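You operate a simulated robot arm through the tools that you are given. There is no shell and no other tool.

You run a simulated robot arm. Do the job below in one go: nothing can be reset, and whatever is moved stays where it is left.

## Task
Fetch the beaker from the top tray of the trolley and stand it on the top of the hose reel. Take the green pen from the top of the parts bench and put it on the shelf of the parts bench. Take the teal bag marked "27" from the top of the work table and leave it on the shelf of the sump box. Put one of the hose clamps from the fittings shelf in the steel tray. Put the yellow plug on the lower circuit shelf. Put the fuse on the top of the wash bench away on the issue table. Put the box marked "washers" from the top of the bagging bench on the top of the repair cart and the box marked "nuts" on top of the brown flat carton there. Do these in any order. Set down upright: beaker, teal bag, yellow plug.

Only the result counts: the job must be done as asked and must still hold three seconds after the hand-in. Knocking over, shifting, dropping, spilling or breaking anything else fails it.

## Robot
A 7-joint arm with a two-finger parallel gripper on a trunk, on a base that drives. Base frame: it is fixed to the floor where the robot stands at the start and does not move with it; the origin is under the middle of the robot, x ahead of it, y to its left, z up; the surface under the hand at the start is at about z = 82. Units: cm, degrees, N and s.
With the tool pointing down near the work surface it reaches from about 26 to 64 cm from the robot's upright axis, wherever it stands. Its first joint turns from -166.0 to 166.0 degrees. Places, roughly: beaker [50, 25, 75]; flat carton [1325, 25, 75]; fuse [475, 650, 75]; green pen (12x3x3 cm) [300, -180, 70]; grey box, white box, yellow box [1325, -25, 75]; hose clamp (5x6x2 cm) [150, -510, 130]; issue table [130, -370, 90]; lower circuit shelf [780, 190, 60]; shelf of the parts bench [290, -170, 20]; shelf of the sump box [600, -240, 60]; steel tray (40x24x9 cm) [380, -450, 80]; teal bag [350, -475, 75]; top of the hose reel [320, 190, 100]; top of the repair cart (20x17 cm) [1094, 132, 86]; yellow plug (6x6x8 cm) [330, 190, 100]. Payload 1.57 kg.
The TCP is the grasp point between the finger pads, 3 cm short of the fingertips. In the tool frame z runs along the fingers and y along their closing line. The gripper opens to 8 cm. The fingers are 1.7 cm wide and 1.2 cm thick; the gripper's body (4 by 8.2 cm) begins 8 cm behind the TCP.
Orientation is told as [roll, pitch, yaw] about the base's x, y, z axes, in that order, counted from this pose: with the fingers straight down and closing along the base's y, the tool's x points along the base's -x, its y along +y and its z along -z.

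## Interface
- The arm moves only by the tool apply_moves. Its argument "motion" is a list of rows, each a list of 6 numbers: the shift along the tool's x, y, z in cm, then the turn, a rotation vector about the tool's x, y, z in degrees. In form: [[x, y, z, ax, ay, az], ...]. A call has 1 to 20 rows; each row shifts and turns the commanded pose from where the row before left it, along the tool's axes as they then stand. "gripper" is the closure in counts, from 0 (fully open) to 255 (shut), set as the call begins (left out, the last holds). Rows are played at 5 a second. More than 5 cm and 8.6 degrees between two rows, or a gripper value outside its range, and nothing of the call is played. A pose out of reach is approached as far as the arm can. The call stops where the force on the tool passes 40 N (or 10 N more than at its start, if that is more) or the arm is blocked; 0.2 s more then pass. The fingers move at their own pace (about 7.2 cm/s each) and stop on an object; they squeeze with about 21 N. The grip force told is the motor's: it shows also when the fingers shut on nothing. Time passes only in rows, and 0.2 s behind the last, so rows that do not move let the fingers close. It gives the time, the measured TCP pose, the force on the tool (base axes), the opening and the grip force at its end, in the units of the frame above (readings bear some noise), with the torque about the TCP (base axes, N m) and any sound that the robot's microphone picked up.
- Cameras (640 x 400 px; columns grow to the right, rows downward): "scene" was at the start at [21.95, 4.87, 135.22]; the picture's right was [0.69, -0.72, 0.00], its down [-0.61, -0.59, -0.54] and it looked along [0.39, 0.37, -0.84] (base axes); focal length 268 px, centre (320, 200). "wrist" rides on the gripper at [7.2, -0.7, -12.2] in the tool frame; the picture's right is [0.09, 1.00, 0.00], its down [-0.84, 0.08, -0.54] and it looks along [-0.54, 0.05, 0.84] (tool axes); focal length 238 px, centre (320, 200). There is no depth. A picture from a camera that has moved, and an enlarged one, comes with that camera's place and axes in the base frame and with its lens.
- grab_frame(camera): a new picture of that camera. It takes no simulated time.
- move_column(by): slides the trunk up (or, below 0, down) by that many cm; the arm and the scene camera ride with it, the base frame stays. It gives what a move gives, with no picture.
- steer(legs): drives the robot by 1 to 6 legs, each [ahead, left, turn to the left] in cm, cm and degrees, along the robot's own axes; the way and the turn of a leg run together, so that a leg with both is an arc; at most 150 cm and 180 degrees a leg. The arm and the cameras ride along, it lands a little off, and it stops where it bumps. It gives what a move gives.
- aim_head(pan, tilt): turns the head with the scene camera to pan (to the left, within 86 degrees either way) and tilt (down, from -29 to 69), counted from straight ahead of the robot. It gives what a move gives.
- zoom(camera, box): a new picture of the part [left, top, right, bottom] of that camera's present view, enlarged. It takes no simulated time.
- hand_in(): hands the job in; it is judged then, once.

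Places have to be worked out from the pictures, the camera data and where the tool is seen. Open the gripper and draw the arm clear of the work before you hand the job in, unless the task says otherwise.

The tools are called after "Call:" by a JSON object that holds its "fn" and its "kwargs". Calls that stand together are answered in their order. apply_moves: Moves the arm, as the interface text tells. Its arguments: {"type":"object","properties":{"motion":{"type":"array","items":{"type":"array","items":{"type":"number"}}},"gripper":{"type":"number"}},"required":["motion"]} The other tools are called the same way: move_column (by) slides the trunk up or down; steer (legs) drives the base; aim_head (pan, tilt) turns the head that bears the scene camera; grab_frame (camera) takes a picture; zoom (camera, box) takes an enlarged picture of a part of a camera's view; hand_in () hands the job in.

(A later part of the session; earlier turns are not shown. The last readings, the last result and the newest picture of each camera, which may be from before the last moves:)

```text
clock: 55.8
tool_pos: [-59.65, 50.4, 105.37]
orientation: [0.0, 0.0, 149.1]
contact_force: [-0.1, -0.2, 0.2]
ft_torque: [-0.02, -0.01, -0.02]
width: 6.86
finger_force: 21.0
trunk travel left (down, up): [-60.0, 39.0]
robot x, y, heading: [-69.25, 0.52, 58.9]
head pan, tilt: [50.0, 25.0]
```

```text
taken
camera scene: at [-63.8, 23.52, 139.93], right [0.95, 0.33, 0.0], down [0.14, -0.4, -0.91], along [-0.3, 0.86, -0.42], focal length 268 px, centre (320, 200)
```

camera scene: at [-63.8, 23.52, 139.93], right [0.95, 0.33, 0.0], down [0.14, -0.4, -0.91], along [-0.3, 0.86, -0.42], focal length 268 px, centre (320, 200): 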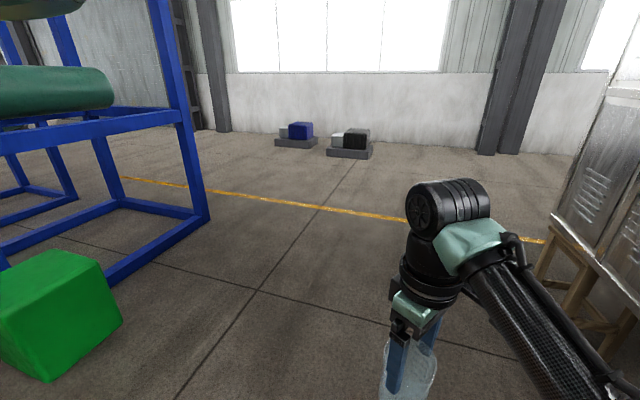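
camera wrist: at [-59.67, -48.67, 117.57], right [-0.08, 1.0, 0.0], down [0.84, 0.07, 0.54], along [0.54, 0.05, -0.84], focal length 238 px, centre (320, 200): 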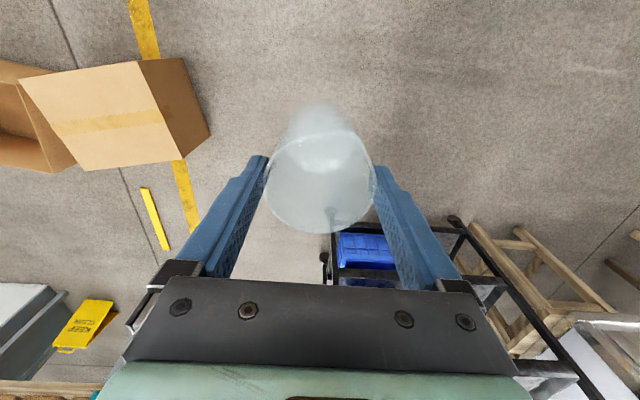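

The left side is wide open: between the blue rack and the cabinet (corner near (19, 165)). I drive that way, to about (−69, 235), and then face +x.

Call:
{"fn": "steer", "kwargs": {"legs": [[0, 0, 31], [120, 0, 0], [115, 0, 0], [0, 0, -90]]}}

Call:
{"fn": "aim_head", "kwargs": {"pan": 0, "tilt": 20}}

Call:
{"fn": "grab_frame", "kwargs": {"camera": "scene"}}

Call:
{"fn": "aim_head", "kwargs": {"pan": -45, "tilt": 25}}

Call:
{"fn": "grab_frame", "kwargs": {"camera": "scene"}}

```text
clock: 72.6
tool_pos: [-19.19, 251.85, 105.39]
orientation: [0.1, 0.1, 89.6]
contact_force: [-0.2, -0.1, 0.0]
ft_torque: [0.0, 0.03, 0.02]
width: 6.84
finger_force: 21.2
trunk travel left (down, up): [-60.0, 39.0]
robot x, y, heading: [-67.23, 234.72, -0.5]
head pan, tilt: [50.0, 25.0]
```

```text
clock: 73.8
tool_pos: [-19.3, 251.88, 105.32]
orientation: [0.1, 0.1, 89.6]
contact_force: [0.3, -0.1, 0.2]
ft_torque: [0.03, 0.0, 0.0]
width: 6.85
finger_force: 20.4
trunk travel left (down, up): [-60.0, 39.0]
robot x, y, heading: [-67.06, 234.9, -0.5]
head pan, tilt: [0.0, 20.0]
```

```text
taken
camera scene: at [-41.15, 234.64, 140.74], right [-0.01, -1.0, 0.0], down [-0.34, 0.0, -0.94], along [0.94, -0.01, -0.34], focal length 268 px, centre (320, 200)
```

scene: 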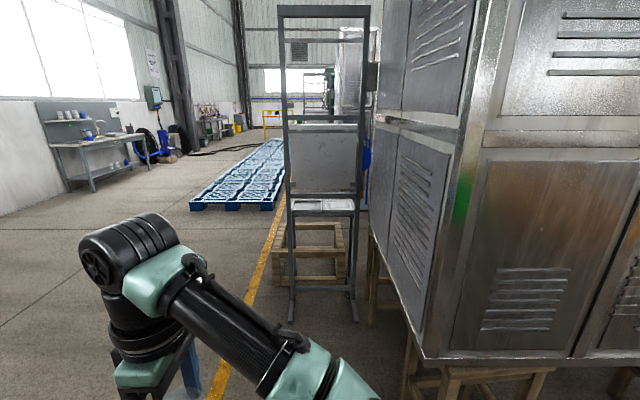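

```text
clock: 74.9
tool_pos: [-19.22, 251.92, 105.39]
orientation: [0.1, 0.0, 89.5]
contact_force: [-0.8, -0.1, -0.4]
ft_torque: [-0.01, -0.06, 0.02]
width: 6.86
finger_force: 20.9
trunk travel left (down, up): [-60.0, 39.0]
robot x, y, heading: [-67.47, 234.9, -0.3]
head pan, tilt: [-45.0, 25.0]
```

```text
taken
camera scene: at [-43.99, 228.15, 139.93], right [-0.71, -0.7, 0.0], down [-0.3, 0.3, -0.91], along [0.64, -0.64, -0.42], focal length 268 px, centre (320, 200)
```

scene: 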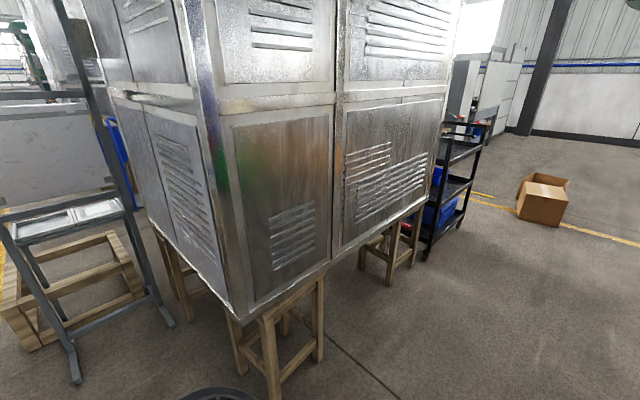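

A framed stand is at x≈104, y 209–253, with a wooden crate behind it; the blue hose reel shows beyond. I move left to y≈325 and forward past the stand, then look right.

Call:
{"fn": "steer", "kwargs": {"legs": [[0, 90, 0], [130, 0, 0], [90, 0, 0]]}}

Call:
{"fn": "aim_head", "kwargs": {"pan": -45, "tilt": 20}}

Call:
{"fn": "grab_frame", "kwargs": {"camera": "scene"}}

Call:
{"fn": "aim_head", "kwargs": {"pan": 0, "tilt": 25}}

Call:
{"fn": "grab_frame", "kwargs": {"camera": "scene"}}

```text
clock: 90.1
tool_pos: [201.89, 336.93, 105.38]
orientation: [-0.1, 0.0, 88.8]
contact_force: [0.2, 0.4, -0.2]
ft_torque: [0.01, -0.02, -0.01]
width: 6.85
finger_force: 21.0
trunk travel left (down, up): [-60.0, 39.0]
robot x, y, heading: [153.32, 320.38, -1.3]
head pan, tilt: [-45.0, 25.0]
```

```text
clock: 90.8
tool_pos: [201.91, 337.0, 105.38]
orientation: [0.1, 0.0, 88.8]
contact_force: [-0.2, 0.0, -0.1]
ft_torque: [0.02, 0.04, 0.02]
width: 6.85
finger_force: 21.2
trunk travel left (down, up): [-60.0, 39.0]
robot x, y, heading: [153.51, 320.21, -1.1]
head pan, tilt: [-45.0, 20.0]
```

```text
taken
camera scene: at [176.92, 313.5, 140.74], right [-0.72, -0.69, 0.0], down [-0.24, 0.25, -0.94], along [0.65, -0.68, -0.34], focal length 268 px, centre (320, 200)
```

scene: 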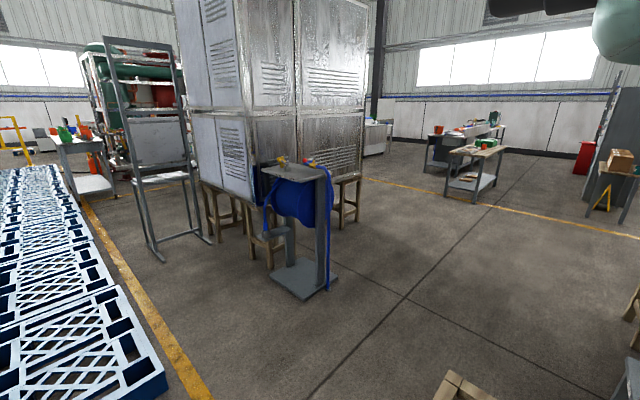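

```text
clock: 91.9
tool_pos: [201.94, 336.88, 105.37]
orientation: [0.0, 0.0, 88.7]
contact_force: [-0.1, 0.8, 0.6]
ft_torque: [-0.01, 0.0, 0.0]
width: 6.86
finger_force: 21.1
trunk travel left (down, up): [-60.0, 39.0]
robot x, y, heading: [153.48, 320.52, -1.3]
head pan, tilt: [0.0, 25.0]
```

```text
taken
camera scene: at [179.68, 320.02, 139.93], right [-0.02, -1.0, 0.0], down [-0.42, 0.01, -0.91], along [0.91, -0.02, -0.42], focal length 268 px, centre (320, 200)
```

scene: 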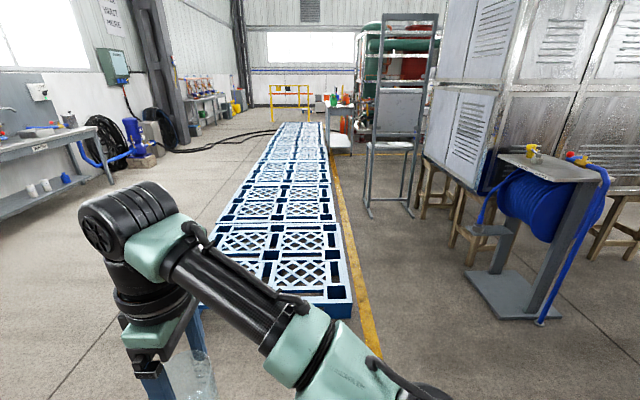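

The hose reel stands at about (301–341, 160–205), with a flat top carrying the yellow plug and a red/blue nozzle. I drive to a spot north-west of it and turn to face it (−y).

Call:
{"fn": "steer", "kwargs": {"legs": [[100, 0, 0], [0, -56, 0], [0, 0, -89]]}}

Call:
{"fn": "aim_head", "kwargs": {"pan": 35, "tilt": 35}}

Call:
{"fn": "grab_frame", "kwargs": {"camera": "scene"}}

```text
clock: 103.7
tool_pos: [269.78, 214.69, 105.41]
orientation: [-0.1, 0.0, -0.7]
contact_force: [0.1, -0.1, 0.4]
ft_torque: [0.0, -0.01, -0.02]
width: 6.85
finger_force: 20.6
trunk travel left (down, up): [-60.0, 39.0]
robot x, y, heading: [252.96, 262.83, -90.5]
head pan, tilt: [0.0, 25.0]
```

```text
clock: 104.7
tool_pos: [269.73, 214.64, 105.37]
orientation: [-0.1, 0.1, -0.7]
contact_force: [0.0, 0.0, -1.2]
ft_torque: [0.0, -0.02, 0.02]
width: 6.85
finger_force: 21.0
trunk travel left (down, up): [-60.0, 39.0]
robot x, y, heading: [252.75, 263.05, -90.7]
head pan, tilt: [35.0, 35.0]
```

```text
taken
camera scene: at [257.6, 238.69, 138.36], right [-0.83, -0.56, 0.0], down [-0.32, 0.47, -0.82], along [0.46, -0.68, -0.57], focal length 268 px, centre (320, 200)
```

scene: 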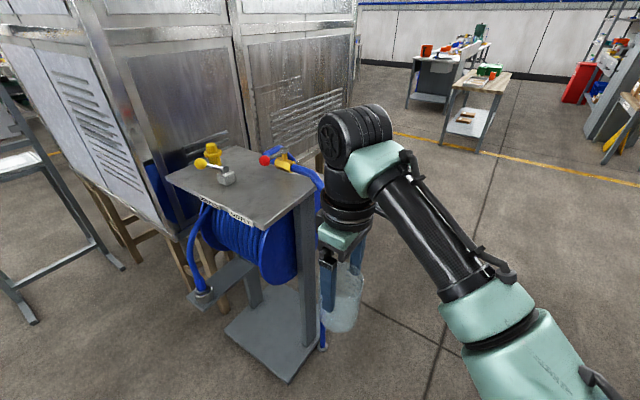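

The reel's top plate is clearly visible now. I zoom in to see the free space on it.

Call:
{"fn": "zoom", "kwargs": {"camera": "scene", "box": [150, 130, 330, 242]}}

Call:
{"fn": "grab_frame", "kwargs": {"camera": "wrist"}}

```text
3.56 times, centred on (240, 186) of scene
camera zoom: at [257.6, 238.69, 138.36], right [-0.83, -0.56, 0.0], down [-0.32, 0.47, -0.82], along [0.46, -0.68, -0.57], focal length 952 px, centre (604, 250)
```

zoom: 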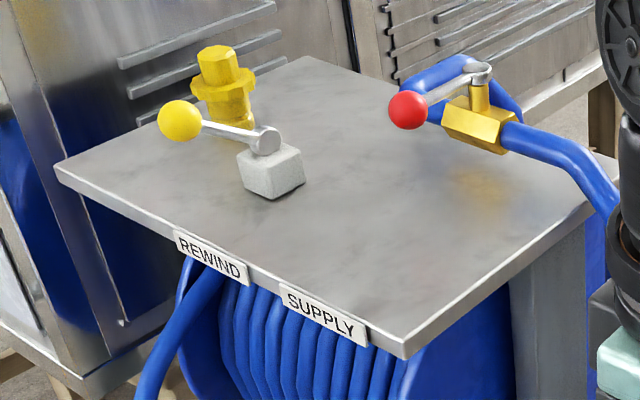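

```text
taken
camera wrist: at [262.52, 214.05, 117.57], right [-0.08, 1.0, 0.0], down [0.84, 0.07, 0.54], along [0.54, 0.04, -0.84], focal length 238 px, centre (320, 200)
```

wrist: 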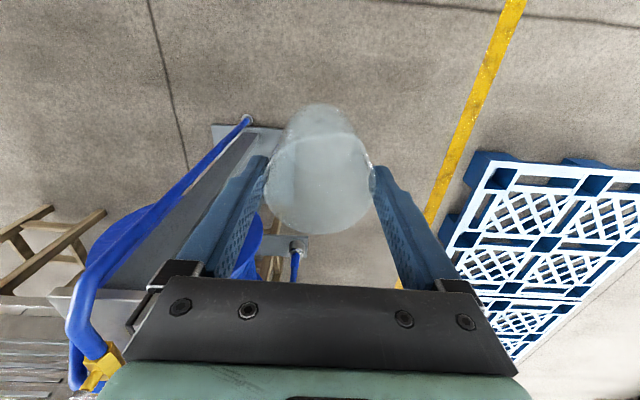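

The plate spans about x 292–332, y 183–209, z≈100. The near corner around (300, 201) is free of the levers and plug. I raise the trunk 18 cm, then strafe left and approach.

Call:
{"fn": "move_column", "kwargs": {"by": 18}}

Call:
{"fn": "steer", "kwargs": {"legs": [[0, 30, 0], [8, 0, 0]]}}

Call:
{"fn": "aim_head", "kwargs": {"pan": 30, "tilt": 55}}

Call:
{"fn": "grab_frame", "kwargs": {"camera": "scene"}}

Call:
{"fn": "grab_frame", "kwargs": {"camera": "wrist"}}

```text
clock: 106.7
tool_pos: [269.61, 214.68, 123.37]
orientation: [0.1, 0.1, -0.7]
contact_force: [0.3, 0.2, -0.5]
ft_torque: [0.0, -0.03, 0.04]
width: 6.86
finger_force: 21.0
trunk travel left (down, up): [-78.0, 21.0]
robot x, y, heading: [252.56, 262.71, -91.0]
head pan, tilt: [35.0, 35.0]
```

```text
clock: 109.4
tool_pos: [299.6, 206.6, 123.29]
orientation: [0.0, 0.0, -0.6]
contact_force: [-0.2, 0.0, -0.4]
ft_torque: [-0.01, 0.01, 0.0]
width: 6.86
finger_force: 20.9
trunk travel left (down, up): [-78.0, 21.0]
robot x, y, heading: [282.69, 255.0, -90.7]
head pan, tilt: [35.0, 35.0]
```

```text
clock: 110.2
tool_pos: [299.55, 206.49, 123.47]
orientation: [0.1, 0.0, -0.6]
contact_force: [0.0, 1.0, -0.6]
ft_torque: [-0.04, 0.01, 0.0]
width: 6.83
finger_force: 20.6
trunk travel left (down, up): [-78.0, 21.0]
robot x, y, heading: [282.42, 255.29, -90.6]
head pan, tilt: [30.0, 55.0]
```

```text
taken
camera scene: at [286.04, 231.58, 153.54], right [-0.87, -0.49, 0.0], down [-0.4, 0.71, -0.57], along [0.28, -0.5, -0.82], focal length 268 px, centre (320, 200)
```

scene: 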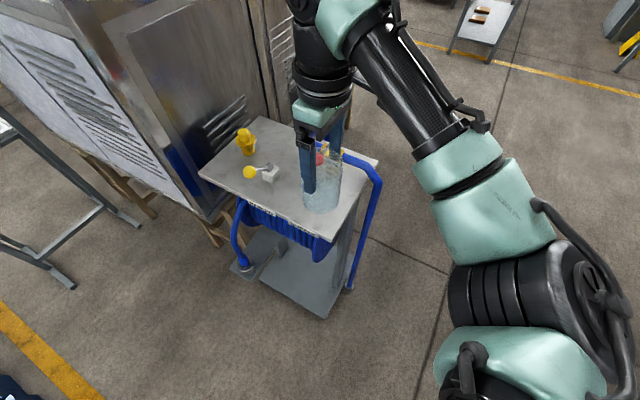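

```text
taken
camera wrist: at [292.39, 205.95, 135.59], right [-0.08, 1.0, 0.0], down [0.84, 0.07, 0.54], along [0.54, 0.04, -0.84], focal length 238 px, centre (320, 200)
```

wrist: 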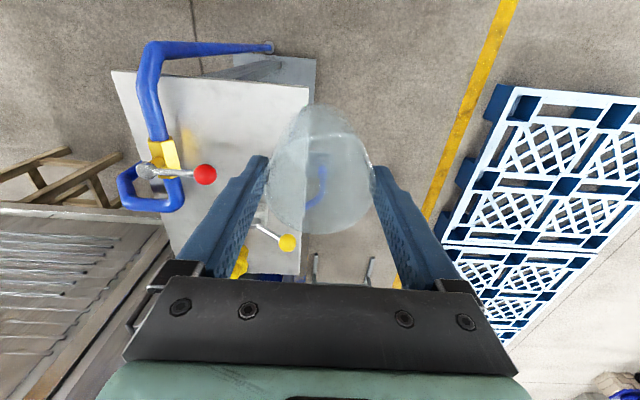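

Cross-checking both cameras puts the plate at z≈94.5, spanning x 298–342, y 176–204.5. The free spot is about (305.5, 196.5), well away from the levers. I drive the last 10 cm ahead and 6 cm left with the beaker still high.

Call:
{"fn": "steer", "kwargs": {"legs": [[10, 6, 0]]}}

Call:
{"fn": "grab_frame", "kwargs": {"camera": "scene"}}

Call:
{"fn": "grab_frame", "kwargs": {"camera": "wrist"}}

```text
clock: 111.5
tool_pos: [305.24, 196.68, 123.42]
orientation: [0.0, -0.1, -0.6]
contact_force: [-0.4, -0.5, -0.4]
ft_torque: [-0.04, 0.04, 0.0]
width: 6.87
finger_force: 21.7
trunk travel left (down, up): [-78.0, 21.0]
robot x, y, heading: [288.5, 244.49, -90.7]
head pan, tilt: [30.0, 55.0]
```

```text
taken
camera scene: at [291.67, 221.69, 153.54], right [-0.87, -0.49, 0.0], down [-0.4, 0.71, -0.57], along [0.28, -0.5, -0.82], focal length 268 px, centre (320, 200)
```

scene: 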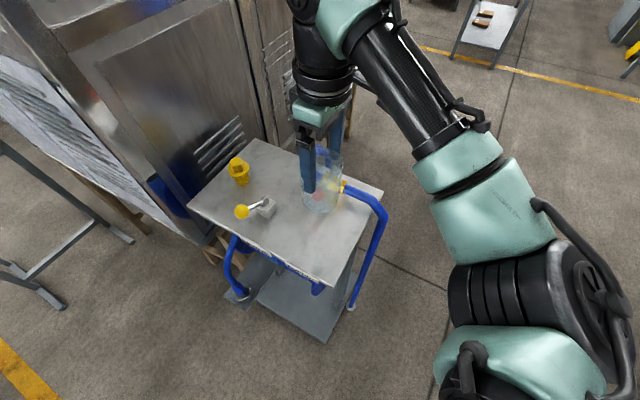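

```text
taken
camera wrist: at [298.0, 196.05, 135.6], right [-0.08, 1.0, 0.0], down [0.84, 0.07, 0.54], along [0.54, 0.04, -0.84], focal length 238 px, centre (320, 200)
```

wrist: 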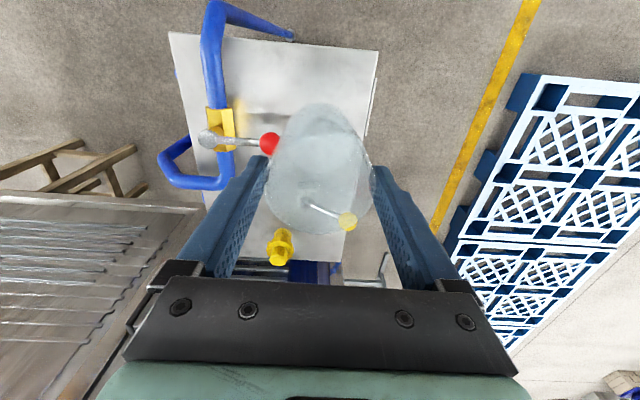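

Knob at about (310.7, 189), so the beaker at (305.3, 196.6) clears it by over 4 cm. I lower it to just above the plate.

Call:
{"fn": "apply_moves", "kwargs": {"motion": [[0, 0, 3, 0, 0, 0], [0, 0, 3, 0, 0, 0], [0, 0, 3, 0, 0, 0], [0, 0, 3, 0, 0, 0], [0, 0, 3, 0, 0, 0], [0, 0, 1.5, 0, 0, 0], [0, 0, 0.7, 0, 0, 0], [0, 0, 0, 0, 0, 0]]}}

Call:
{"fn": "zoom", "kwargs": {"camera": "scene", "box": [230, 110, 420, 290]}}

```text
clock: 113.2
tool_pos: [305.16, 196.61, 106.17]
orientation: [0.0, 0.0, -0.7]
contact_force: [0.0, -0.7, -0.9]
ft_torque: [0.01, -0.01, 0.02]
width: 6.85
finger_force: 21.0
trunk travel left (down, up): [-78.0, 21.0]
robot x, y, heading: [288.11, 245.06, -90.5]
head pan, tilt: [30.0, 55.0]
```

```text
2.22 times, centred on (325, 200) of scene
camera zoom: at [291.68, 221.66, 153.53], right [-0.87, -0.49, 0.0], down [-0.4, 0.71, -0.57], along [0.28, -0.5, -0.82], focal length 595 px, centre (309, 200)
```

zoom: 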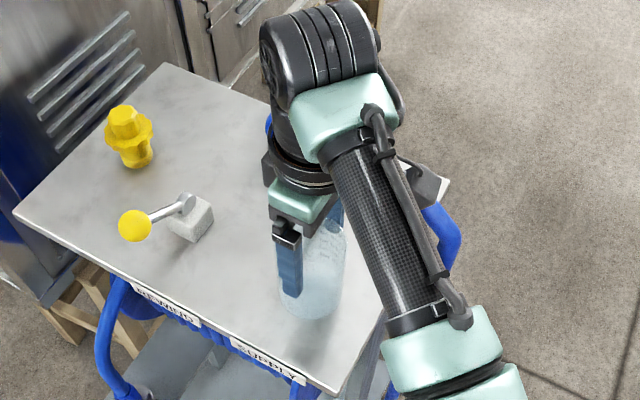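

Beaker just above the plate. I lower in small steps until contact force shows.

Call:
{"fn": "apply_moves", "kwargs": {"motion": [[0, 0, 0.3, 0, 0, 0], [0, 0, 0.3, 0, 0, 0], [0, 0, 0.3, 0, 0, 0], [0, 0, 0, 0, 0, 0]]}}

```text
clock: 114.2
tool_pos: [305.06, 196.59, 105.28]
orientation: [0.1, 0.0, -0.7]
contact_force: [-0.5, 0.2, 0.1]
ft_torque: [0.0, 0.02, -0.03]
width: 6.85
finger_force: 21.8
trunk travel left (down, up): [-78.0, 21.0]
robot x, y, heading: [288.71, 245.18, -90.8]
head pan, tilt: [30.0, 55.0]
```

Call:
{"fn": "apply_moves", "kwargs": {"motion": [[0, 0, 0.25, 0, 0, 0], [0, 0, 0.25, 0, 0, 0], [0, 0, 0, 0, 0, 0]]}}

```text
clock: 115.0
tool_pos: [305.21, 196.63, 104.96]
orientation: [-0.3, 0.0, -0.7]
contact_force: [-0.1, 0.1, 15.3]
ft_torque: [0.1, 0.01, 0.01]
width: 6.87
finger_force: 20.8
trunk travel left (down, up): [-78.0, 21.0]
robot x, y, heading: [288.48, 244.64, -90.7]
head pan, tilt: [30.0, 55.0]
```

Contact (15 N). I back off slightly, open the fingers, and rise straight up.

Call:
{"fn": "apply_moves", "kwargs": {"motion": [[0, 0, -0.2, 0, 0, 0], [0, 0, 0, 0, 0, 0]]}}

Call:
{"fn": "apply_moves", "kwargs": {"motion": [[0, 0, 0, 0, 0, 0], [0, 0, 0, 0, 0, 0], [0, 0, 0, 0, 0, 0]], "gripper": 0}}

Call:
{"fn": "grab_frame", "kwargs": {"camera": "wrist"}}

```text
clock: 115.7
tool_pos: [305.21, 196.73, 104.9]
orientation: [0.0, 0.0, -0.7]
contact_force: [0.0, -1.3, 5.2]
ft_torque: [-0.28, -0.1, -0.02]
width: 6.84
finger_force: 20.8
trunk travel left (down, up): [-78.0, 21.0]
robot x, y, heading: [288.41, 244.77, -90.9]
head pan, tilt: [30.0, 55.0]
```

```text
clock: 116.5
tool_pos: [305.24, 196.6, 104.9]
orientation: [0.0, 0.0, -0.7]
contact_force: [0.2, 0.2, 0.4]
ft_torque: [0.01, 0.01, 0.0]
width: 7.99
finger_force: 0.1
trunk travel left (down, up): [-78.0, 21.0]
robot x, y, heading: [288.25, 244.99, -91.0]
head pan, tilt: [30.0, 55.0]
```

```text
taken
camera wrist: at [298.02, 196.0, 117.15], right [-0.08, 1.0, 0.0], down [0.84, 0.07, 0.54], along [0.54, 0.04, -0.84], focal length 238 px, centre (320, 200)
```

wrist: 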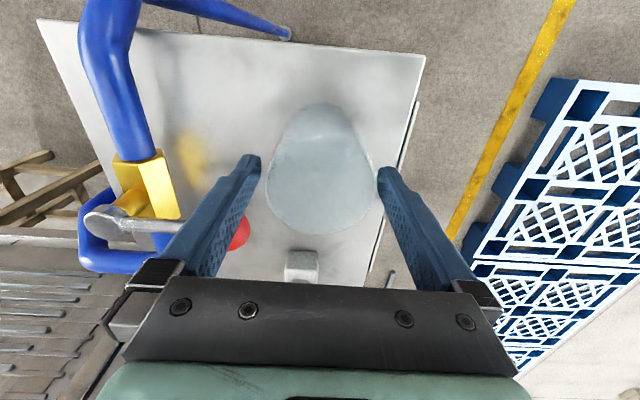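

The beaker stands free between the fingers. I rise straight up.

Call:
{"fn": "apply_moves", "kwargs": {"motion": [[0, 0, -1, 0, 0, 0], [0, 0, -2, 0, 0, 0], [0, 0, -3, 0, 0, 0], [0, 0, -4, 0, 0, 0], [0, 0, -4, 0, 0, 0], [0, 0, -4, 0, 0, 0], [0, 0, 0, 0, 0, 0]]}}

Call:
{"fn": "grab_frame", "kwargs": {"camera": "wrist"}}

Call:
{"fn": "zoom", "kwargs": {"camera": "scene", "box": [180, 110, 400, 290]}}

```text
clock: 118.0
tool_pos: [305.23, 196.57, 122.93]
orientation: [0.0, -0.1, -0.6]
contact_force: [-0.6, 0.2, -0.6]
ft_torque: [0.02, -0.02, -0.03]
width: 8.02
finger_force: 0.1
trunk travel left (down, up): [-78.0, 21.0]
robot x, y, heading: [288.27, 245.04, -90.6]
head pan, tilt: [30.0, 55.0]
```

```text
taken
camera wrist: at [298.06, 195.93, 135.1], right [-0.08, 1.0, 0.0], down [0.84, 0.07, 0.54], along [0.54, 0.04, -0.84], focal length 238 px, centre (320, 200)
```

wrist: 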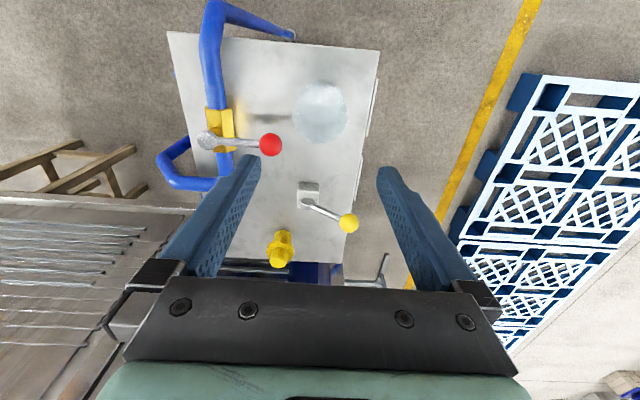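

```text
2.22 times, centred on (290, 200) of scene
camera zoom: at [291.69, 221.65, 153.53], right [-0.87, -0.49, 0.0], down [-0.4, 0.71, -0.57], along [0.28, -0.5, -0.82], focal length 595 px, centre (387, 200)
```

zoom: 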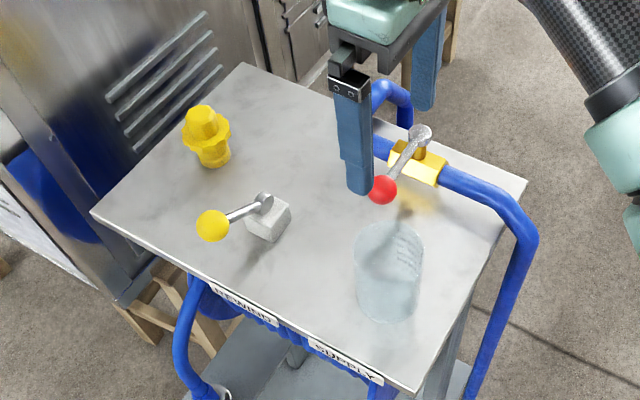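

The beaker stands well on the reel. The yellow plug is on the same plate near (334, 190.5); I zoom to study its shape for gripping.

Call:
{"fn": "aim_head", "kwargs": {"pan": 60, "tilt": 45}}

Call:
{"fn": "grab_frame", "kwargs": {"camera": "scene"}}

Call:
{"fn": "zoom", "kwargs": {"camera": "wrist", "box": [230, 180, 370, 280]}}

```text
clock: 119.0
tool_pos: [305.28, 196.6, 122.79]
orientation: [0.1, 0.1, -0.7]
contact_force: [0.7, 0.2, 1.1]
ft_torque: [0.01, -0.02, -0.01]
width: 8.02
finger_force: 0.1
trunk travel left (down, up): [-78.0, 21.0]
robot x, y, heading: [288.31, 244.9, -90.1]
head pan, tilt: [60.0, 45.0]
```

```text
taken
camera scene: at [295.14, 223.79, 154.87], right [-0.51, -0.86, 0.0], down [-0.61, 0.36, -0.71], along [0.61, -0.36, -0.71], focal length 268 px, centre (320, 200)
```

scene: 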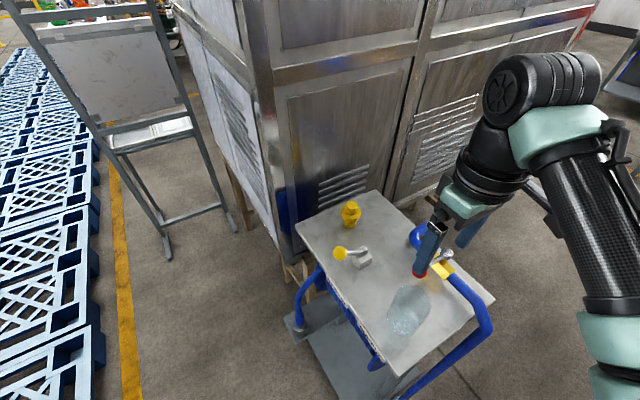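

```text
4.00 times, centred on (300, 230) of wrist
camera zoom: at [298.05, 195.93, 135.07], right [-0.08, 1.0, 0.0], down [0.84, 0.07, 0.54], along [0.54, 0.04, -0.84], focal length 953 px, centre (400, 80)
```

zoom: 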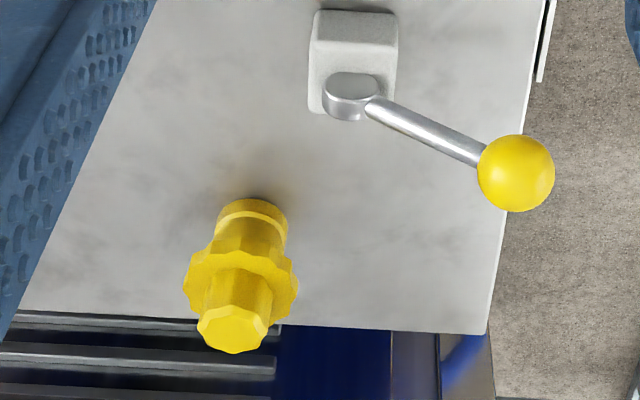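

The plug has a narrow round foot, a 6 cm wavy flange mid-way and a ~3.6 cm hex head. Before choosing the grip I look towards the circuit shelf where it will go.

Call:
{"fn": "aim_head", "kwargs": {"pan": 80, "tilt": 10}}

Call:
{"fn": "grab_frame", "kwargs": {"camera": "scene"}}

Call:
{"fn": "zoom", "kwargs": {"camera": "scene", "box": [240, 100, 440, 225]}}

```text
clock: 120.0
tool_pos: [305.21, 196.56, 122.9]
orientation: [0.1, -0.1, -0.7]
contact_force: [0.2, -0.2, -0.9]
ft_torque: [0.01, 0.0, -0.04]
width: 8.01
finger_force: 0.0
trunk travel left (down, up): [-78.0, 21.0]
robot x, y, heading: [288.23, 245.17, -90.9]
head pan, tilt: [80.0, 10.0]
```

```text
taken
camera scene: at [297.29, 226.22, 160.36], right [-0.19, -0.98, 0.0], down [-0.17, 0.03, -0.98], along [0.97, -0.18, -0.17], focal length 268 px, centre (320, 200)
```

scene: 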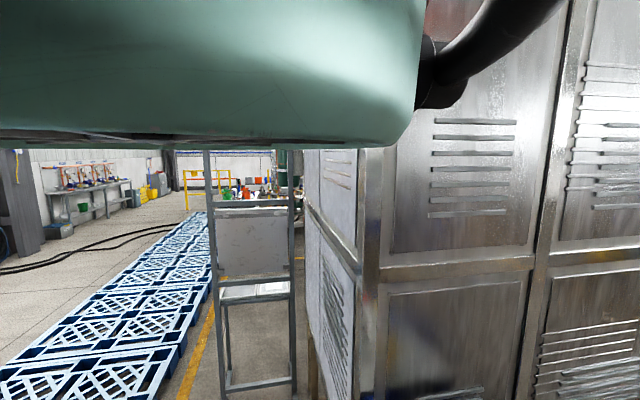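

```text
3.20 times, centred on (340, 162) of scene
camera zoom: at [297.29, 226.22, 160.36], right [-0.19, -0.98, 0.0], down [-0.17, 0.03, -0.98], along [0.97, -0.18, -0.17], focal length 856 px, centre (256, 320)
```

zoom: 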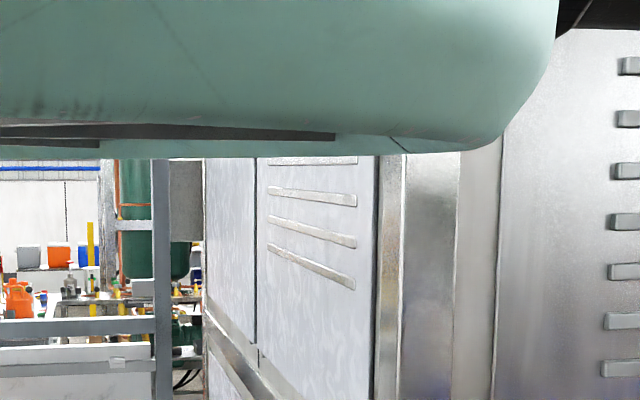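

I'll grip the hex head at a 45° tilt so the plug can also go under a shelf. First, with the hand high, I turn it back so the fingers close sideways, and pull it toward the robot.

Call:
{"fn": "apply_moves", "kwargs": {"motion": [[0, 0, 0, 0, 0, 8.2], [0, 0, 0, 0, 0, 8.2], [0, 0, 0, 0, 0, 8.2], [0, 0, 0, 0, 0, 8.2], [0, 0, 0, 0, 0, 8.2], [0, 0, 0, 0, 0, 8.2], [0, 0, 0, 0, 0, 8.2], [0, 0, 0, 0, 0, 8.2], [0, 0, 0, 0, 0, 8.2], [0, 0, 0, 0, 0, 8.2], [0, 0, 0, 0, 0, 8], [4, 0, 0, 0, 0, 0], [4, 0, 0, 0, 0, 0], [4, 0, 0, 0, 0, 0], [0, 0, 0, 0, 0, 0]]}}

Call:
{"fn": "steer", "kwargs": {"legs": [[0, 30, 0]]}}

Call:
{"fn": "aim_head", "kwargs": {"pan": 25, "tilt": 50}}

Call:
{"fn": "grab_frame", "kwargs": {"camera": "scene"}}

Call:
{"fn": "grab_frame", "kwargs": {"camera": "wrist"}}

```text
clock: 123.2
tool_pos: [305.28, 208.58, 122.97]
orientation: [0.0, -0.1, -90.7]
contact_force: [0.9, 0.4, -0.1]
ft_torque: [0.02, -0.03, -0.01]
width: 8.0
finger_force: 0.0
trunk travel left (down, up): [-78.0, 21.0]
robot x, y, heading: [288.61, 244.96, -90.6]
head pan, tilt: [80.0, 10.0]
```

```text
clock: 125.2
tool_pos: [335.13, 208.2, 123.02]
orientation: [0.0, 0.0, -90.6]
contact_force: [0.0, -0.3, 1.0]
ft_torque: [0.02, 0.0, -0.04]
width: 8.0
finger_force: 0.0
trunk travel left (down, up): [-78.0, 21.0]
robot x, y, heading: [318.31, 244.53, -90.6]
head pan, tilt: [80.0, 10.0]
```

```text
clock: 126.5
tool_pos: [335.21, 208.19, 123.01]
orientation: [0.0, -0.1, -90.6]
contact_force: [-0.6, -0.7, 0.1]
ft_torque: [0.01, -0.04, 0.02]
width: 8.01
finger_force: 0.0
trunk travel left (down, up): [-78.0, 21.0]
robot x, y, heading: [318.12, 244.4, -90.6]
head pan, tilt: [25.0, 50.0]
```

```text
taken
camera scene: at [321.13, 220.6, 154.19], right [-0.91, -0.41, 0.0], down [-0.32, 0.7, -0.64], along [0.27, -0.59, -0.77], focal length 268 px, centre (320, 200)
```

scene: 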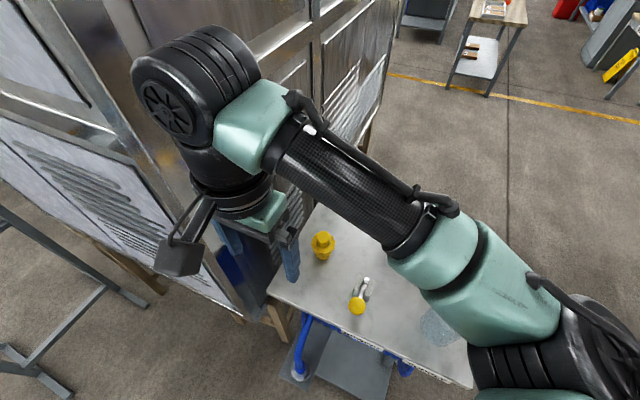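

```text
taken
camera wrist: at [334.61, 215.4, 135.24], right [1.0, 0.08, 0.0], down [0.07, -0.84, 0.54], along [0.04, -0.54, -0.84], focal length 238 px, centre (320, 200)
```

wrist: 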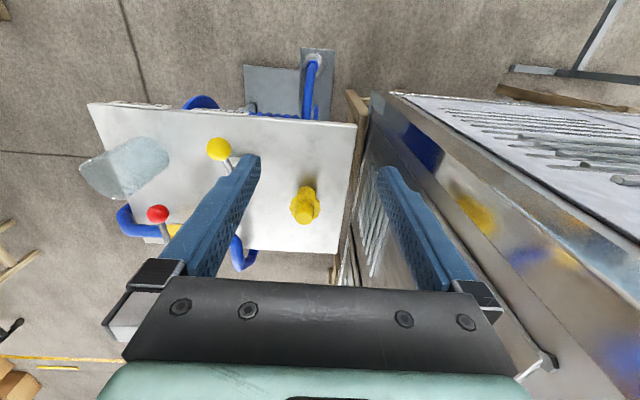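

Now the plug is just ahead of the hand. I zoom for its exact position.

Call:
{"fn": "zoom", "kwargs": {"camera": "wrist", "box": [255, 165, 355, 235]}}

Call:
{"fn": "zoom", "kwargs": {"camera": "scene", "box": [270, 200, 390, 320]}}

```text
5.71 times, centred on (305, 200) of wrist
camera zoom: at [334.61, 215.4, 135.24], right [1.0, 0.08, 0.0], down [0.07, -0.84, 0.54], along [0.04, -0.54, -0.84], focal length 1362 px, centre (406, 200)
```

zoom: 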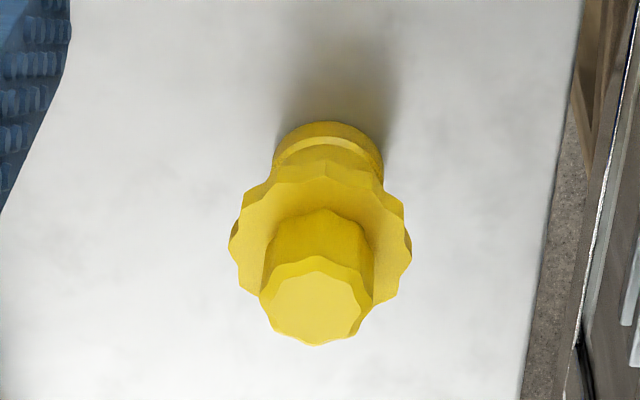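

```text
3.33 times, centred on (330, 260) of scene
camera zoom: at [321.13, 220.6, 154.19], right [-0.91, -0.41, 0.0], down [-0.32, 0.7, -0.64], along [0.27, -0.59, -0.77], focal length 892 px, centre (287, 0)
```

zoom: 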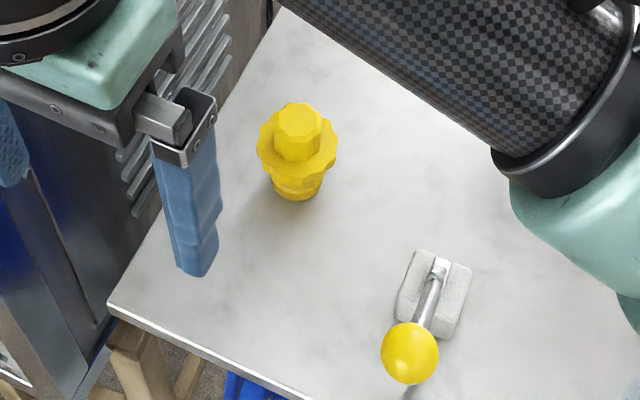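

Plug axis at about (333.7, 190.75): head z 100–103, flange below. I tilt the hand 45° (fingers forward-down) and move to a standoff about 12 cm back along the approach line.

Call:
{"fn": "apply_moves", "kwargs": {"motion": [[0, 0, 0, 0, -7.5, 0], [0, 0, 0, 0, -7.5, 0], [0, 0, 0, 0, -7.5, 0], [0, 0, 0, 0, -7.5, 0], [0, 0, 0, 0, -7.5, 0], [0, 0, 0, 0, -7.5, 0], [0, -1.5, 0, 0, 0, 0], [1.4, 0, 3, 0, 0, 0], [1.3, 0, 3, 0, 0, 0], [0, 0, 3.5, 0, 0, 0], [0, 0, 3.8, 0, 0, 0], [0, 0, 0, 0, 0, 0], [0, 0, 0, 0, 0, 0]]}}

Call:
{"fn": "grab_frame", "kwargs": {"camera": "wrist"}}

Call:
{"fn": "grab_frame", "kwargs": {"camera": "scene"}}

```text
clock: 129.3
tool_pos: [334.59, 199.74, 111.75]
orientation: [0.1, -45.1, -90.6]
contact_force: [0.2, 0.3, -0.1]
ft_torque: [0.01, -0.01, -0.03]
width: 8.01
finger_force: 0.1
out of reach, approached as far as the arm can: row 6, 7
trunk travel left (down, up): [-78.0, 21.0]
robot x, y, heading: [317.85, 244.62, -90.6]
head pan, tilt: [25.0, 50.0]
```

```text
taken
camera wrist: at [334.11, 213.41, 115.24], right [1.0, 0.05, -0.07], down [0.07, -0.21, 0.98], along [0.04, -0.98, -0.21], focal length 238 px, centre (320, 200)
```

wrist: 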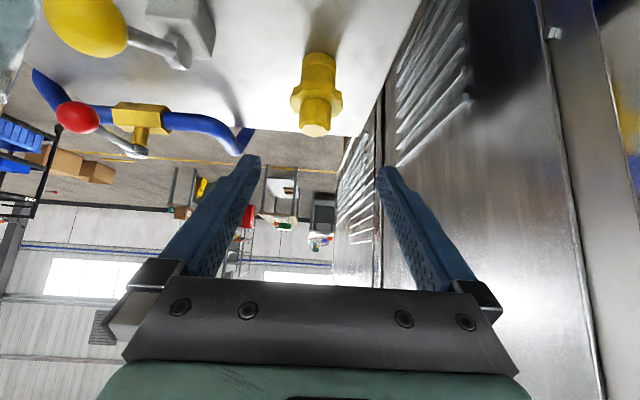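

```text
taken
camera scene: at [321.13, 220.59, 154.18], right [-0.91, -0.41, 0.0], down [-0.32, 0.7, -0.64], along [0.27, -0.59, -0.77], focal length 268 px, centre (320, 200)
```

scene: 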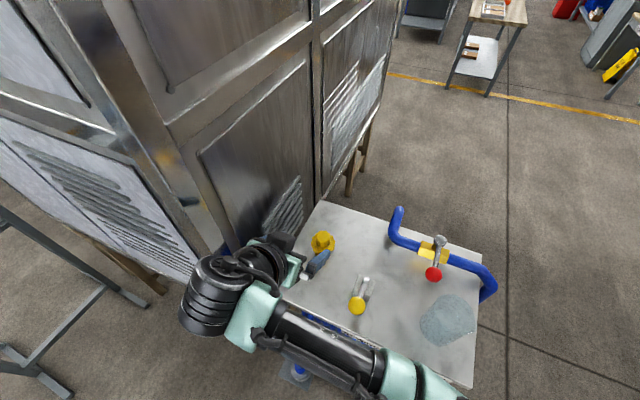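

The standoff is reached with the plug centred ahead (x≈334.05). I correct sideways and advance 8 cm, then check.

Call:
{"fn": "apply_moves", "kwargs": {"motion": [[0.75, -0.55, 0, 0, 0, 0], [0, 0, 2.5, 0, 0, 0], [0, 0, 2.5, 0, 0, 0], [0, 0, 2.5, 0, 0, 0], [0, 0, 0, 0, 0, 0]]}}

Call:
{"fn": "grab_frame", "kwargs": {"camera": "wrist"}}

Call:
{"fn": "zoom", "kwargs": {"camera": "scene", "box": [240, 190, 400, 330]}}

```text
clock: 130.5
tool_pos: [334.16, 195.01, 105.79]
orientation: [0.0, -45.0, -90.6]
contact_force: [0.2, 0.5, -0.7]
ft_torque: [-0.04, 0.01, 0.03]
width: 7.99
finger_force: 0.1
trunk travel left (down, up): [-78.0, 21.0]
robot x, y, heading: [318.34, 244.69, -90.5]
head pan, tilt: [25.0, 50.0]
```

```text
taken
camera wrist: at [333.55, 208.65, 109.39], right [1.0, 0.05, -0.06], down [0.07, -0.21, 0.98], along [0.04, -0.98, -0.21], focal length 238 px, centre (320, 200)
```

wrist: 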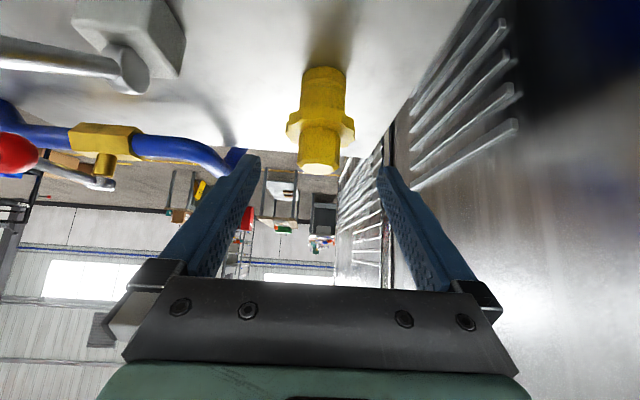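

```text
2.86 times, centred on (320, 260) of scene
camera zoom: at [321.11, 220.61, 154.19], right [-0.91, -0.41, 0.0], down [-0.32, 0.7, -0.64], along [0.27, -0.59, -0.77], focal length 765 px, centre (320, 29)
```

zoom: 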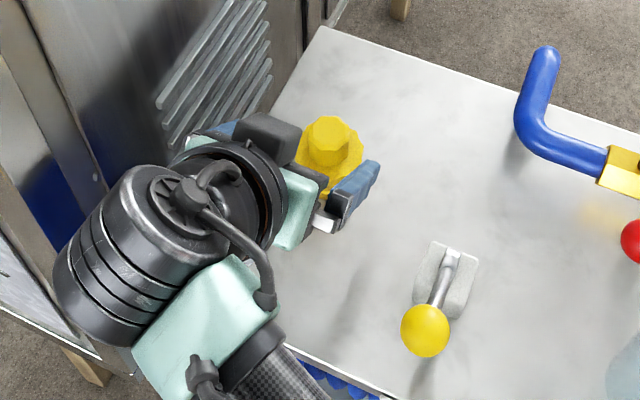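

Aligned: head centred, flange top near z 100.5. I advance the last 3.7 cm and close on the head.

Call:
{"fn": "apply_moves", "kwargs": {"motion": [[-0.2, 0, 2, 0, 0, 0], [0, 0, 1.7, 0, 0, 0], [0, 0, 0, 0, 0, 0], [0, 0, 0, 0, 0, 0]]}}

Call:
{"fn": "grab_frame", "kwargs": {"camera": "wrist"}}

```text
clock: 131.5
tool_pos: [334.0, 192.32, 103.34]
orientation: [-0.1, -45.0, -90.7]
contact_force: [-0.5, -0.2, 0.9]
ft_torque: [-0.01, -0.03, 0.0]
width: 7.99
finger_force: 0.0
trunk travel left (down, up): [-78.0, 21.0]
robot x, y, heading: [318.23, 244.34, -90.4]
head pan, tilt: [25.0, 50.0]
```

```text
taken
camera wrist: at [333.57, 206.0, 106.9], right [1.0, 0.05, -0.06], down [0.07, -0.21, 0.98], along [0.04, -0.98, -0.21], focal length 238 px, centre (320, 200)
```

wrist: 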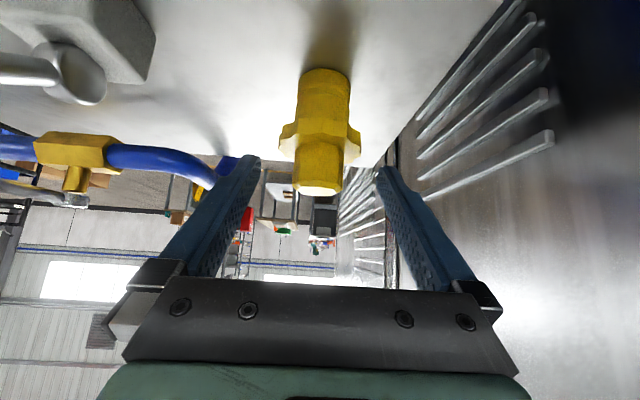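

The fingertips flank the hex head above the flange. Closing.

Call:
{"fn": "apply_moves", "kwargs": {"motion": [[0, 0, 0, 0, 0, 0], [0, 0, 0, 0, 0, 0], [0, 0, 0, 0, 0, 0], [0, 0, 0, 0, 0, 0], [0, 0, 0, 0, 0, 0]], "gripper": 255}}

Call:
{"fn": "grab_frame", "kwargs": {"camera": "wrist"}}

```text
clock: 132.7
tool_pos: [334.02, 192.28, 103.21]
orientation: [0.1, -45.0, -90.7]
contact_force: [0.6, 0.2, -1.0]
ft_torque: [0.01, 0.0, 0.03]
width: 3.19
finger_force: 21.5
trunk travel left (down, up): [-78.0, 21.0]
robot x, y, heading: [317.97, 244.96, -90.4]
head pan, tilt: [25.0, 50.0]
```

```text
taken
camera wrist: at [333.56, 206.0, 106.9], right [1.0, 0.05, -0.06], down [0.07, -0.21, 0.98], along [0.04, -0.98, -0.21], focal length 238 px, centre (320, 200)
```

wrist: 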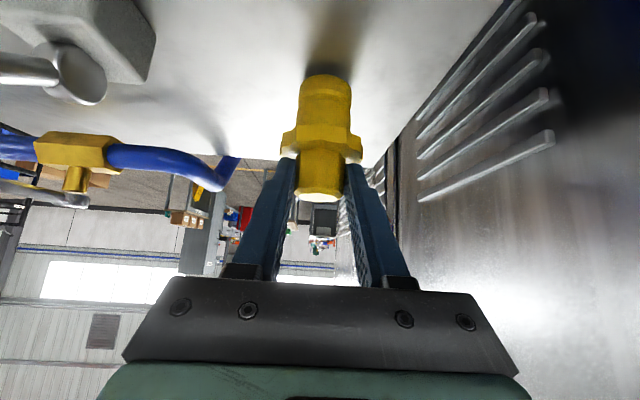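

Gripped at 3.2 cm. I lift straight up slowly and check.

Call:
{"fn": "apply_moves", "kwargs": {"motion": [[-0.5, 0, -0.5, 0, 0, 0], [-1, 0, -1, 0, 0, 0], [-1.5, 0, -1.5, 0, 0, 0], [-2, 0, -2, 0, 0, 0], [-2, 0, -2, 0, 0, 0], [-2, 0, -2, 0, 0, 0], [-2, 0, -2, 0, 0, 0], [0, 0, 0, 0, 0, 0]]}}

Call:
{"fn": "grab_frame", "kwargs": {"camera": "wrist"}}

Call:
{"fn": "grab_frame", "kwargs": {"camera": "scene"}}

```text
clock: 134.5
tool_pos: [334.18, 192.31, 118.75]
orientation: [0.0, -45.1, -90.7]
contact_force: [0.6, 0.2, 0.3]
ft_torque: [0.01, -0.01, 0.0]
width: 3.28
finger_force: 20.9
trunk travel left (down, up): [-78.0, 21.0]
robot x, y, heading: [317.66, 244.47, -90.5]
head pan, tilt: [25.0, 50.0]
```

```text
taken
camera wrist: at [333.69, 205.83, 122.45], right [1.0, 0.05, -0.06], down [0.07, -0.21, 0.98], along [0.04, -0.98, -0.21], focal length 238 px, centre (320, 200)
```

wrist: 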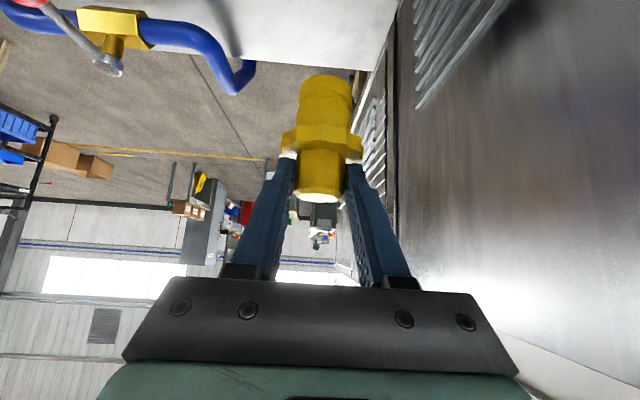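

```text
taken
camera scene: at [321.11, 220.59, 154.18], right [-0.91, -0.41, 0.0], down [-0.32, 0.7, -0.64], along [0.27, -0.59, -0.77], focal length 268 px, centre (320, 200)
```

scene: 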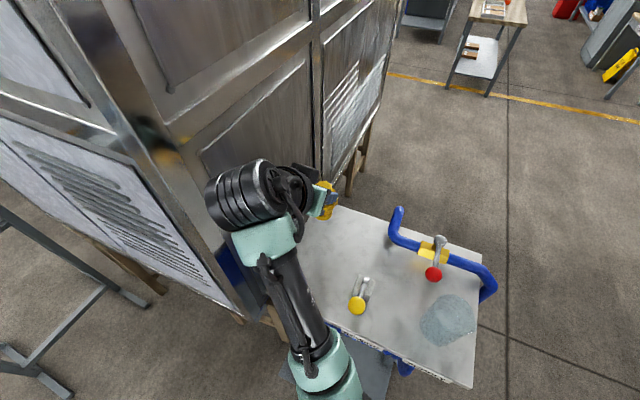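

The plug is held upright and nothing else moved. I look around to plan the route south then east to the circuit shelf.

Call:
{"fn": "aim_head", "kwargs": {"pan": -35, "tilt": 25}}

Call:
{"fn": "grab_frame", "kwargs": {"camera": "scene"}}

Call:
{"fn": "aim_head", "kwargs": {"pan": -75, "tilt": 25}}

Call:
{"fn": "grab_frame", "kwargs": {"camera": "scene"}}

```text
clock: 135.8
tool_pos: [334.17, 192.13, 118.88]
orientation: [0.0, -44.9, -90.6]
contact_force: [-0.5, 0.4, -1.0]
ft_torque: [0.03, 0.02, -0.03]
width: 3.26
finger_force: 20.8
trunk travel left (down, up): [-78.0, 21.0]
robot x, y, heading: [318.4, 244.33, -90.3]
head pan, tilt: [-35.0, 25.0]
```

```text
taken
camera scene: at [312.59, 220.11, 157.93], right [-0.81, 0.58, 0.0], down [0.25, 0.34, -0.91], along [-0.53, -0.74, -0.42], focal length 268 px, centre (320, 200)
```

scene: 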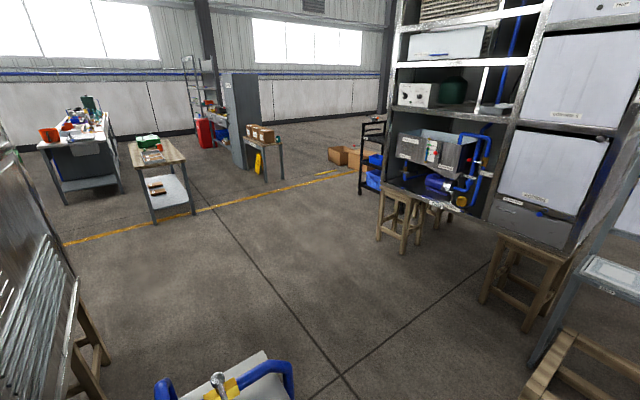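

```text
clock: 136.9
tool_pos: [334.17, 192.11, 118.88]
orientation: [0.0, -44.9, -90.7]
contact_force: [-0.3, 0.4, -0.2]
ft_torque: [0.0, -0.02, 0.02]
width: 3.26
finger_force: 21.2
trunk travel left (down, up): [-78.0, 21.0]
robot x, y, heading: [318.67, 245.03, -90.7]
head pan, tilt: [-75.0, 25.0]
```

```text
taken
camera scene: at [309.02, 225.3, 157.93], right [-0.25, 0.97, 0.0], down [0.41, 0.11, -0.91], along [-0.88, -0.23, -0.42], focal length 268 px, centre (320, 200)
```

scene: 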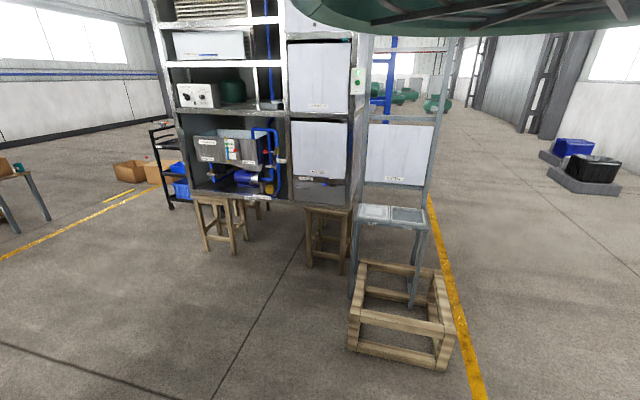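

The floor between the cabinets (x≈150–290) is open. I raise the trunk 6 cm for clearance over the beaker, strafe right to x≈245, drive south to y≈10 and turn east to look.

Call:
{"fn": "move_column", "kwargs": {"by": 6}}

Call:
{"fn": "steer", "kwargs": {"legs": [[0, -74, 0], [120, 0, 0], [110, 0, 0], [0, 0, 90]]}}

Call:
{"fn": "aim_head", "kwargs": {"pan": 0, "tilt": 10}}

Call:
{"fn": "grab_frame", "kwargs": {"camera": "scene"}}

Call:
{"fn": "aim_head", "kwargs": {"pan": 40, "tilt": 15}}

Call:
{"fn": "grab_frame", "kwargs": {"camera": "scene"}}

Call:
{"fn": "grab_frame", "kwargs": {"camera": "wrist"}}

```text
clock: 137.9
tool_pos: [334.13, 192.11, 124.8]
orientation: [0.1, -44.9, -90.7]
contact_force: [-0.1, 0.4, -1.1]
ft_torque: [0.03, -0.03, -0.03]
width: 3.24
finger_force: 21.3
trunk travel left (down, up): [-84.0, 15.0]
robot x, y, heading: [318.68, 244.43, -90.5]
head pan, tilt: [-75.0, 25.0]
```

```text
clock: 156.7
tool_pos: [293.03, 27.19, 124.77]
orientation: [0.0, -45.0, -2.8]
contact_force: [0.3, 0.3, -0.5]
ft_torque: [0.03, 0.0, 0.0]
width: 3.25
finger_force: 21.0
trunk travel left (down, up): [-84.0, 15.0]
robot x, y, heading: [240.25, 13.35, -2.9]
head pan, tilt: [-75.0, 25.0]
```

```text
clock: 158.1
tool_pos: [293.05, 27.15, 124.96]
orientation: [-0.1, -45.1, -2.7]
contact_force: [0.5, -0.2, -0.4]
ft_torque: [-0.01, 0.01, 0.01]
width: 3.25
finger_force: 20.9
trunk travel left (down, up): [-84.0, 15.0]
robot x, y, heading: [240.24, 13.21, -2.7]
head pan, tilt: [0.0, 10.0]
```

```text
taken
camera scene: at [266.29, 11.92, 166.37], right [-0.05, -1.0, 0.0], down [-0.17, 0.01, -0.98], along [0.98, -0.05, -0.17], focal length 268 px, centre (320, 200)
```

scene: 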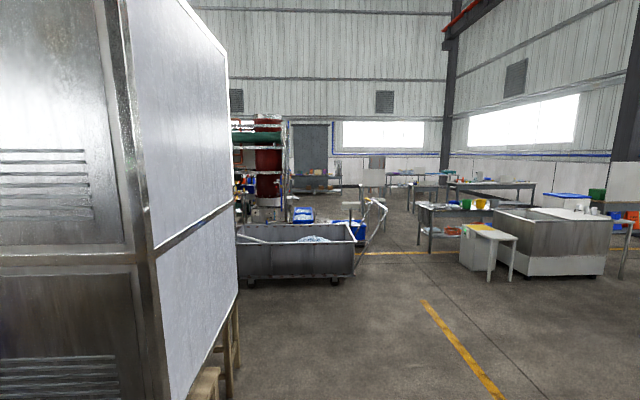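

```text
clock: 159.2
tool_pos: [292.98, 27.19, 124.89]
orientation: [0.0, -45.0, -2.8]
contact_force: [0.4, -0.2, -0.3]
ft_torque: [0.0, -0.01, 0.02]
width: 3.27
finger_force: 20.5
trunk travel left (down, up): [-84.0, 15.0]
robot x, y, heading: [240.06, 13.08, -3.0]
head pan, tilt: [40.0, 15.0]
```

```text
taken
camera scene: at [264.45, 18.02, 165.55], right [0.6, -0.8, 0.0], down [-0.21, -0.16, -0.97], along [0.77, 0.58, -0.26], focal length 268 px, centre (320, 200)
```

scene: 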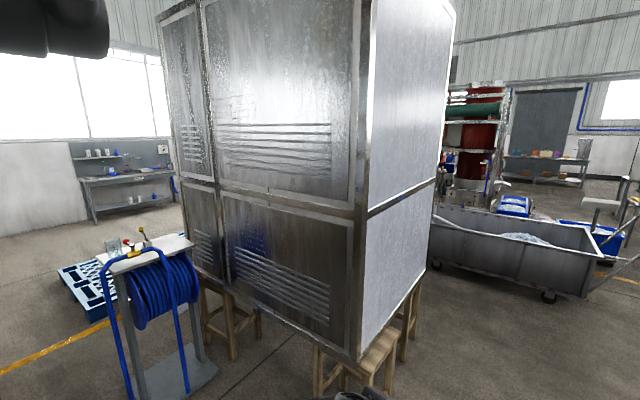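

```text
taken
camera wrist: at [279.31, 27.15, 128.41], right [-0.02, 1.0, -0.06], down [0.21, 0.07, 0.98], along [0.98, 0.0, -0.21], focal length 238 px, centre (320, 200)
```

wrist: 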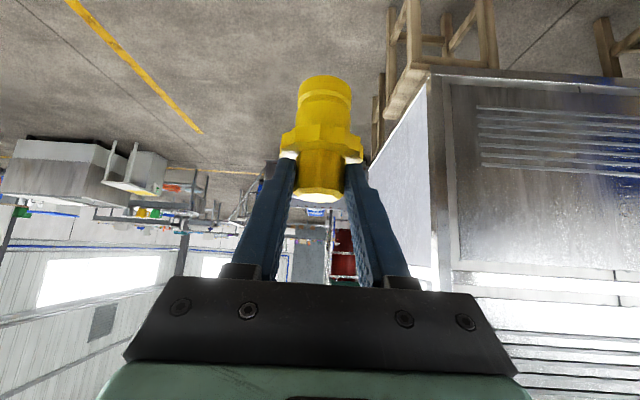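

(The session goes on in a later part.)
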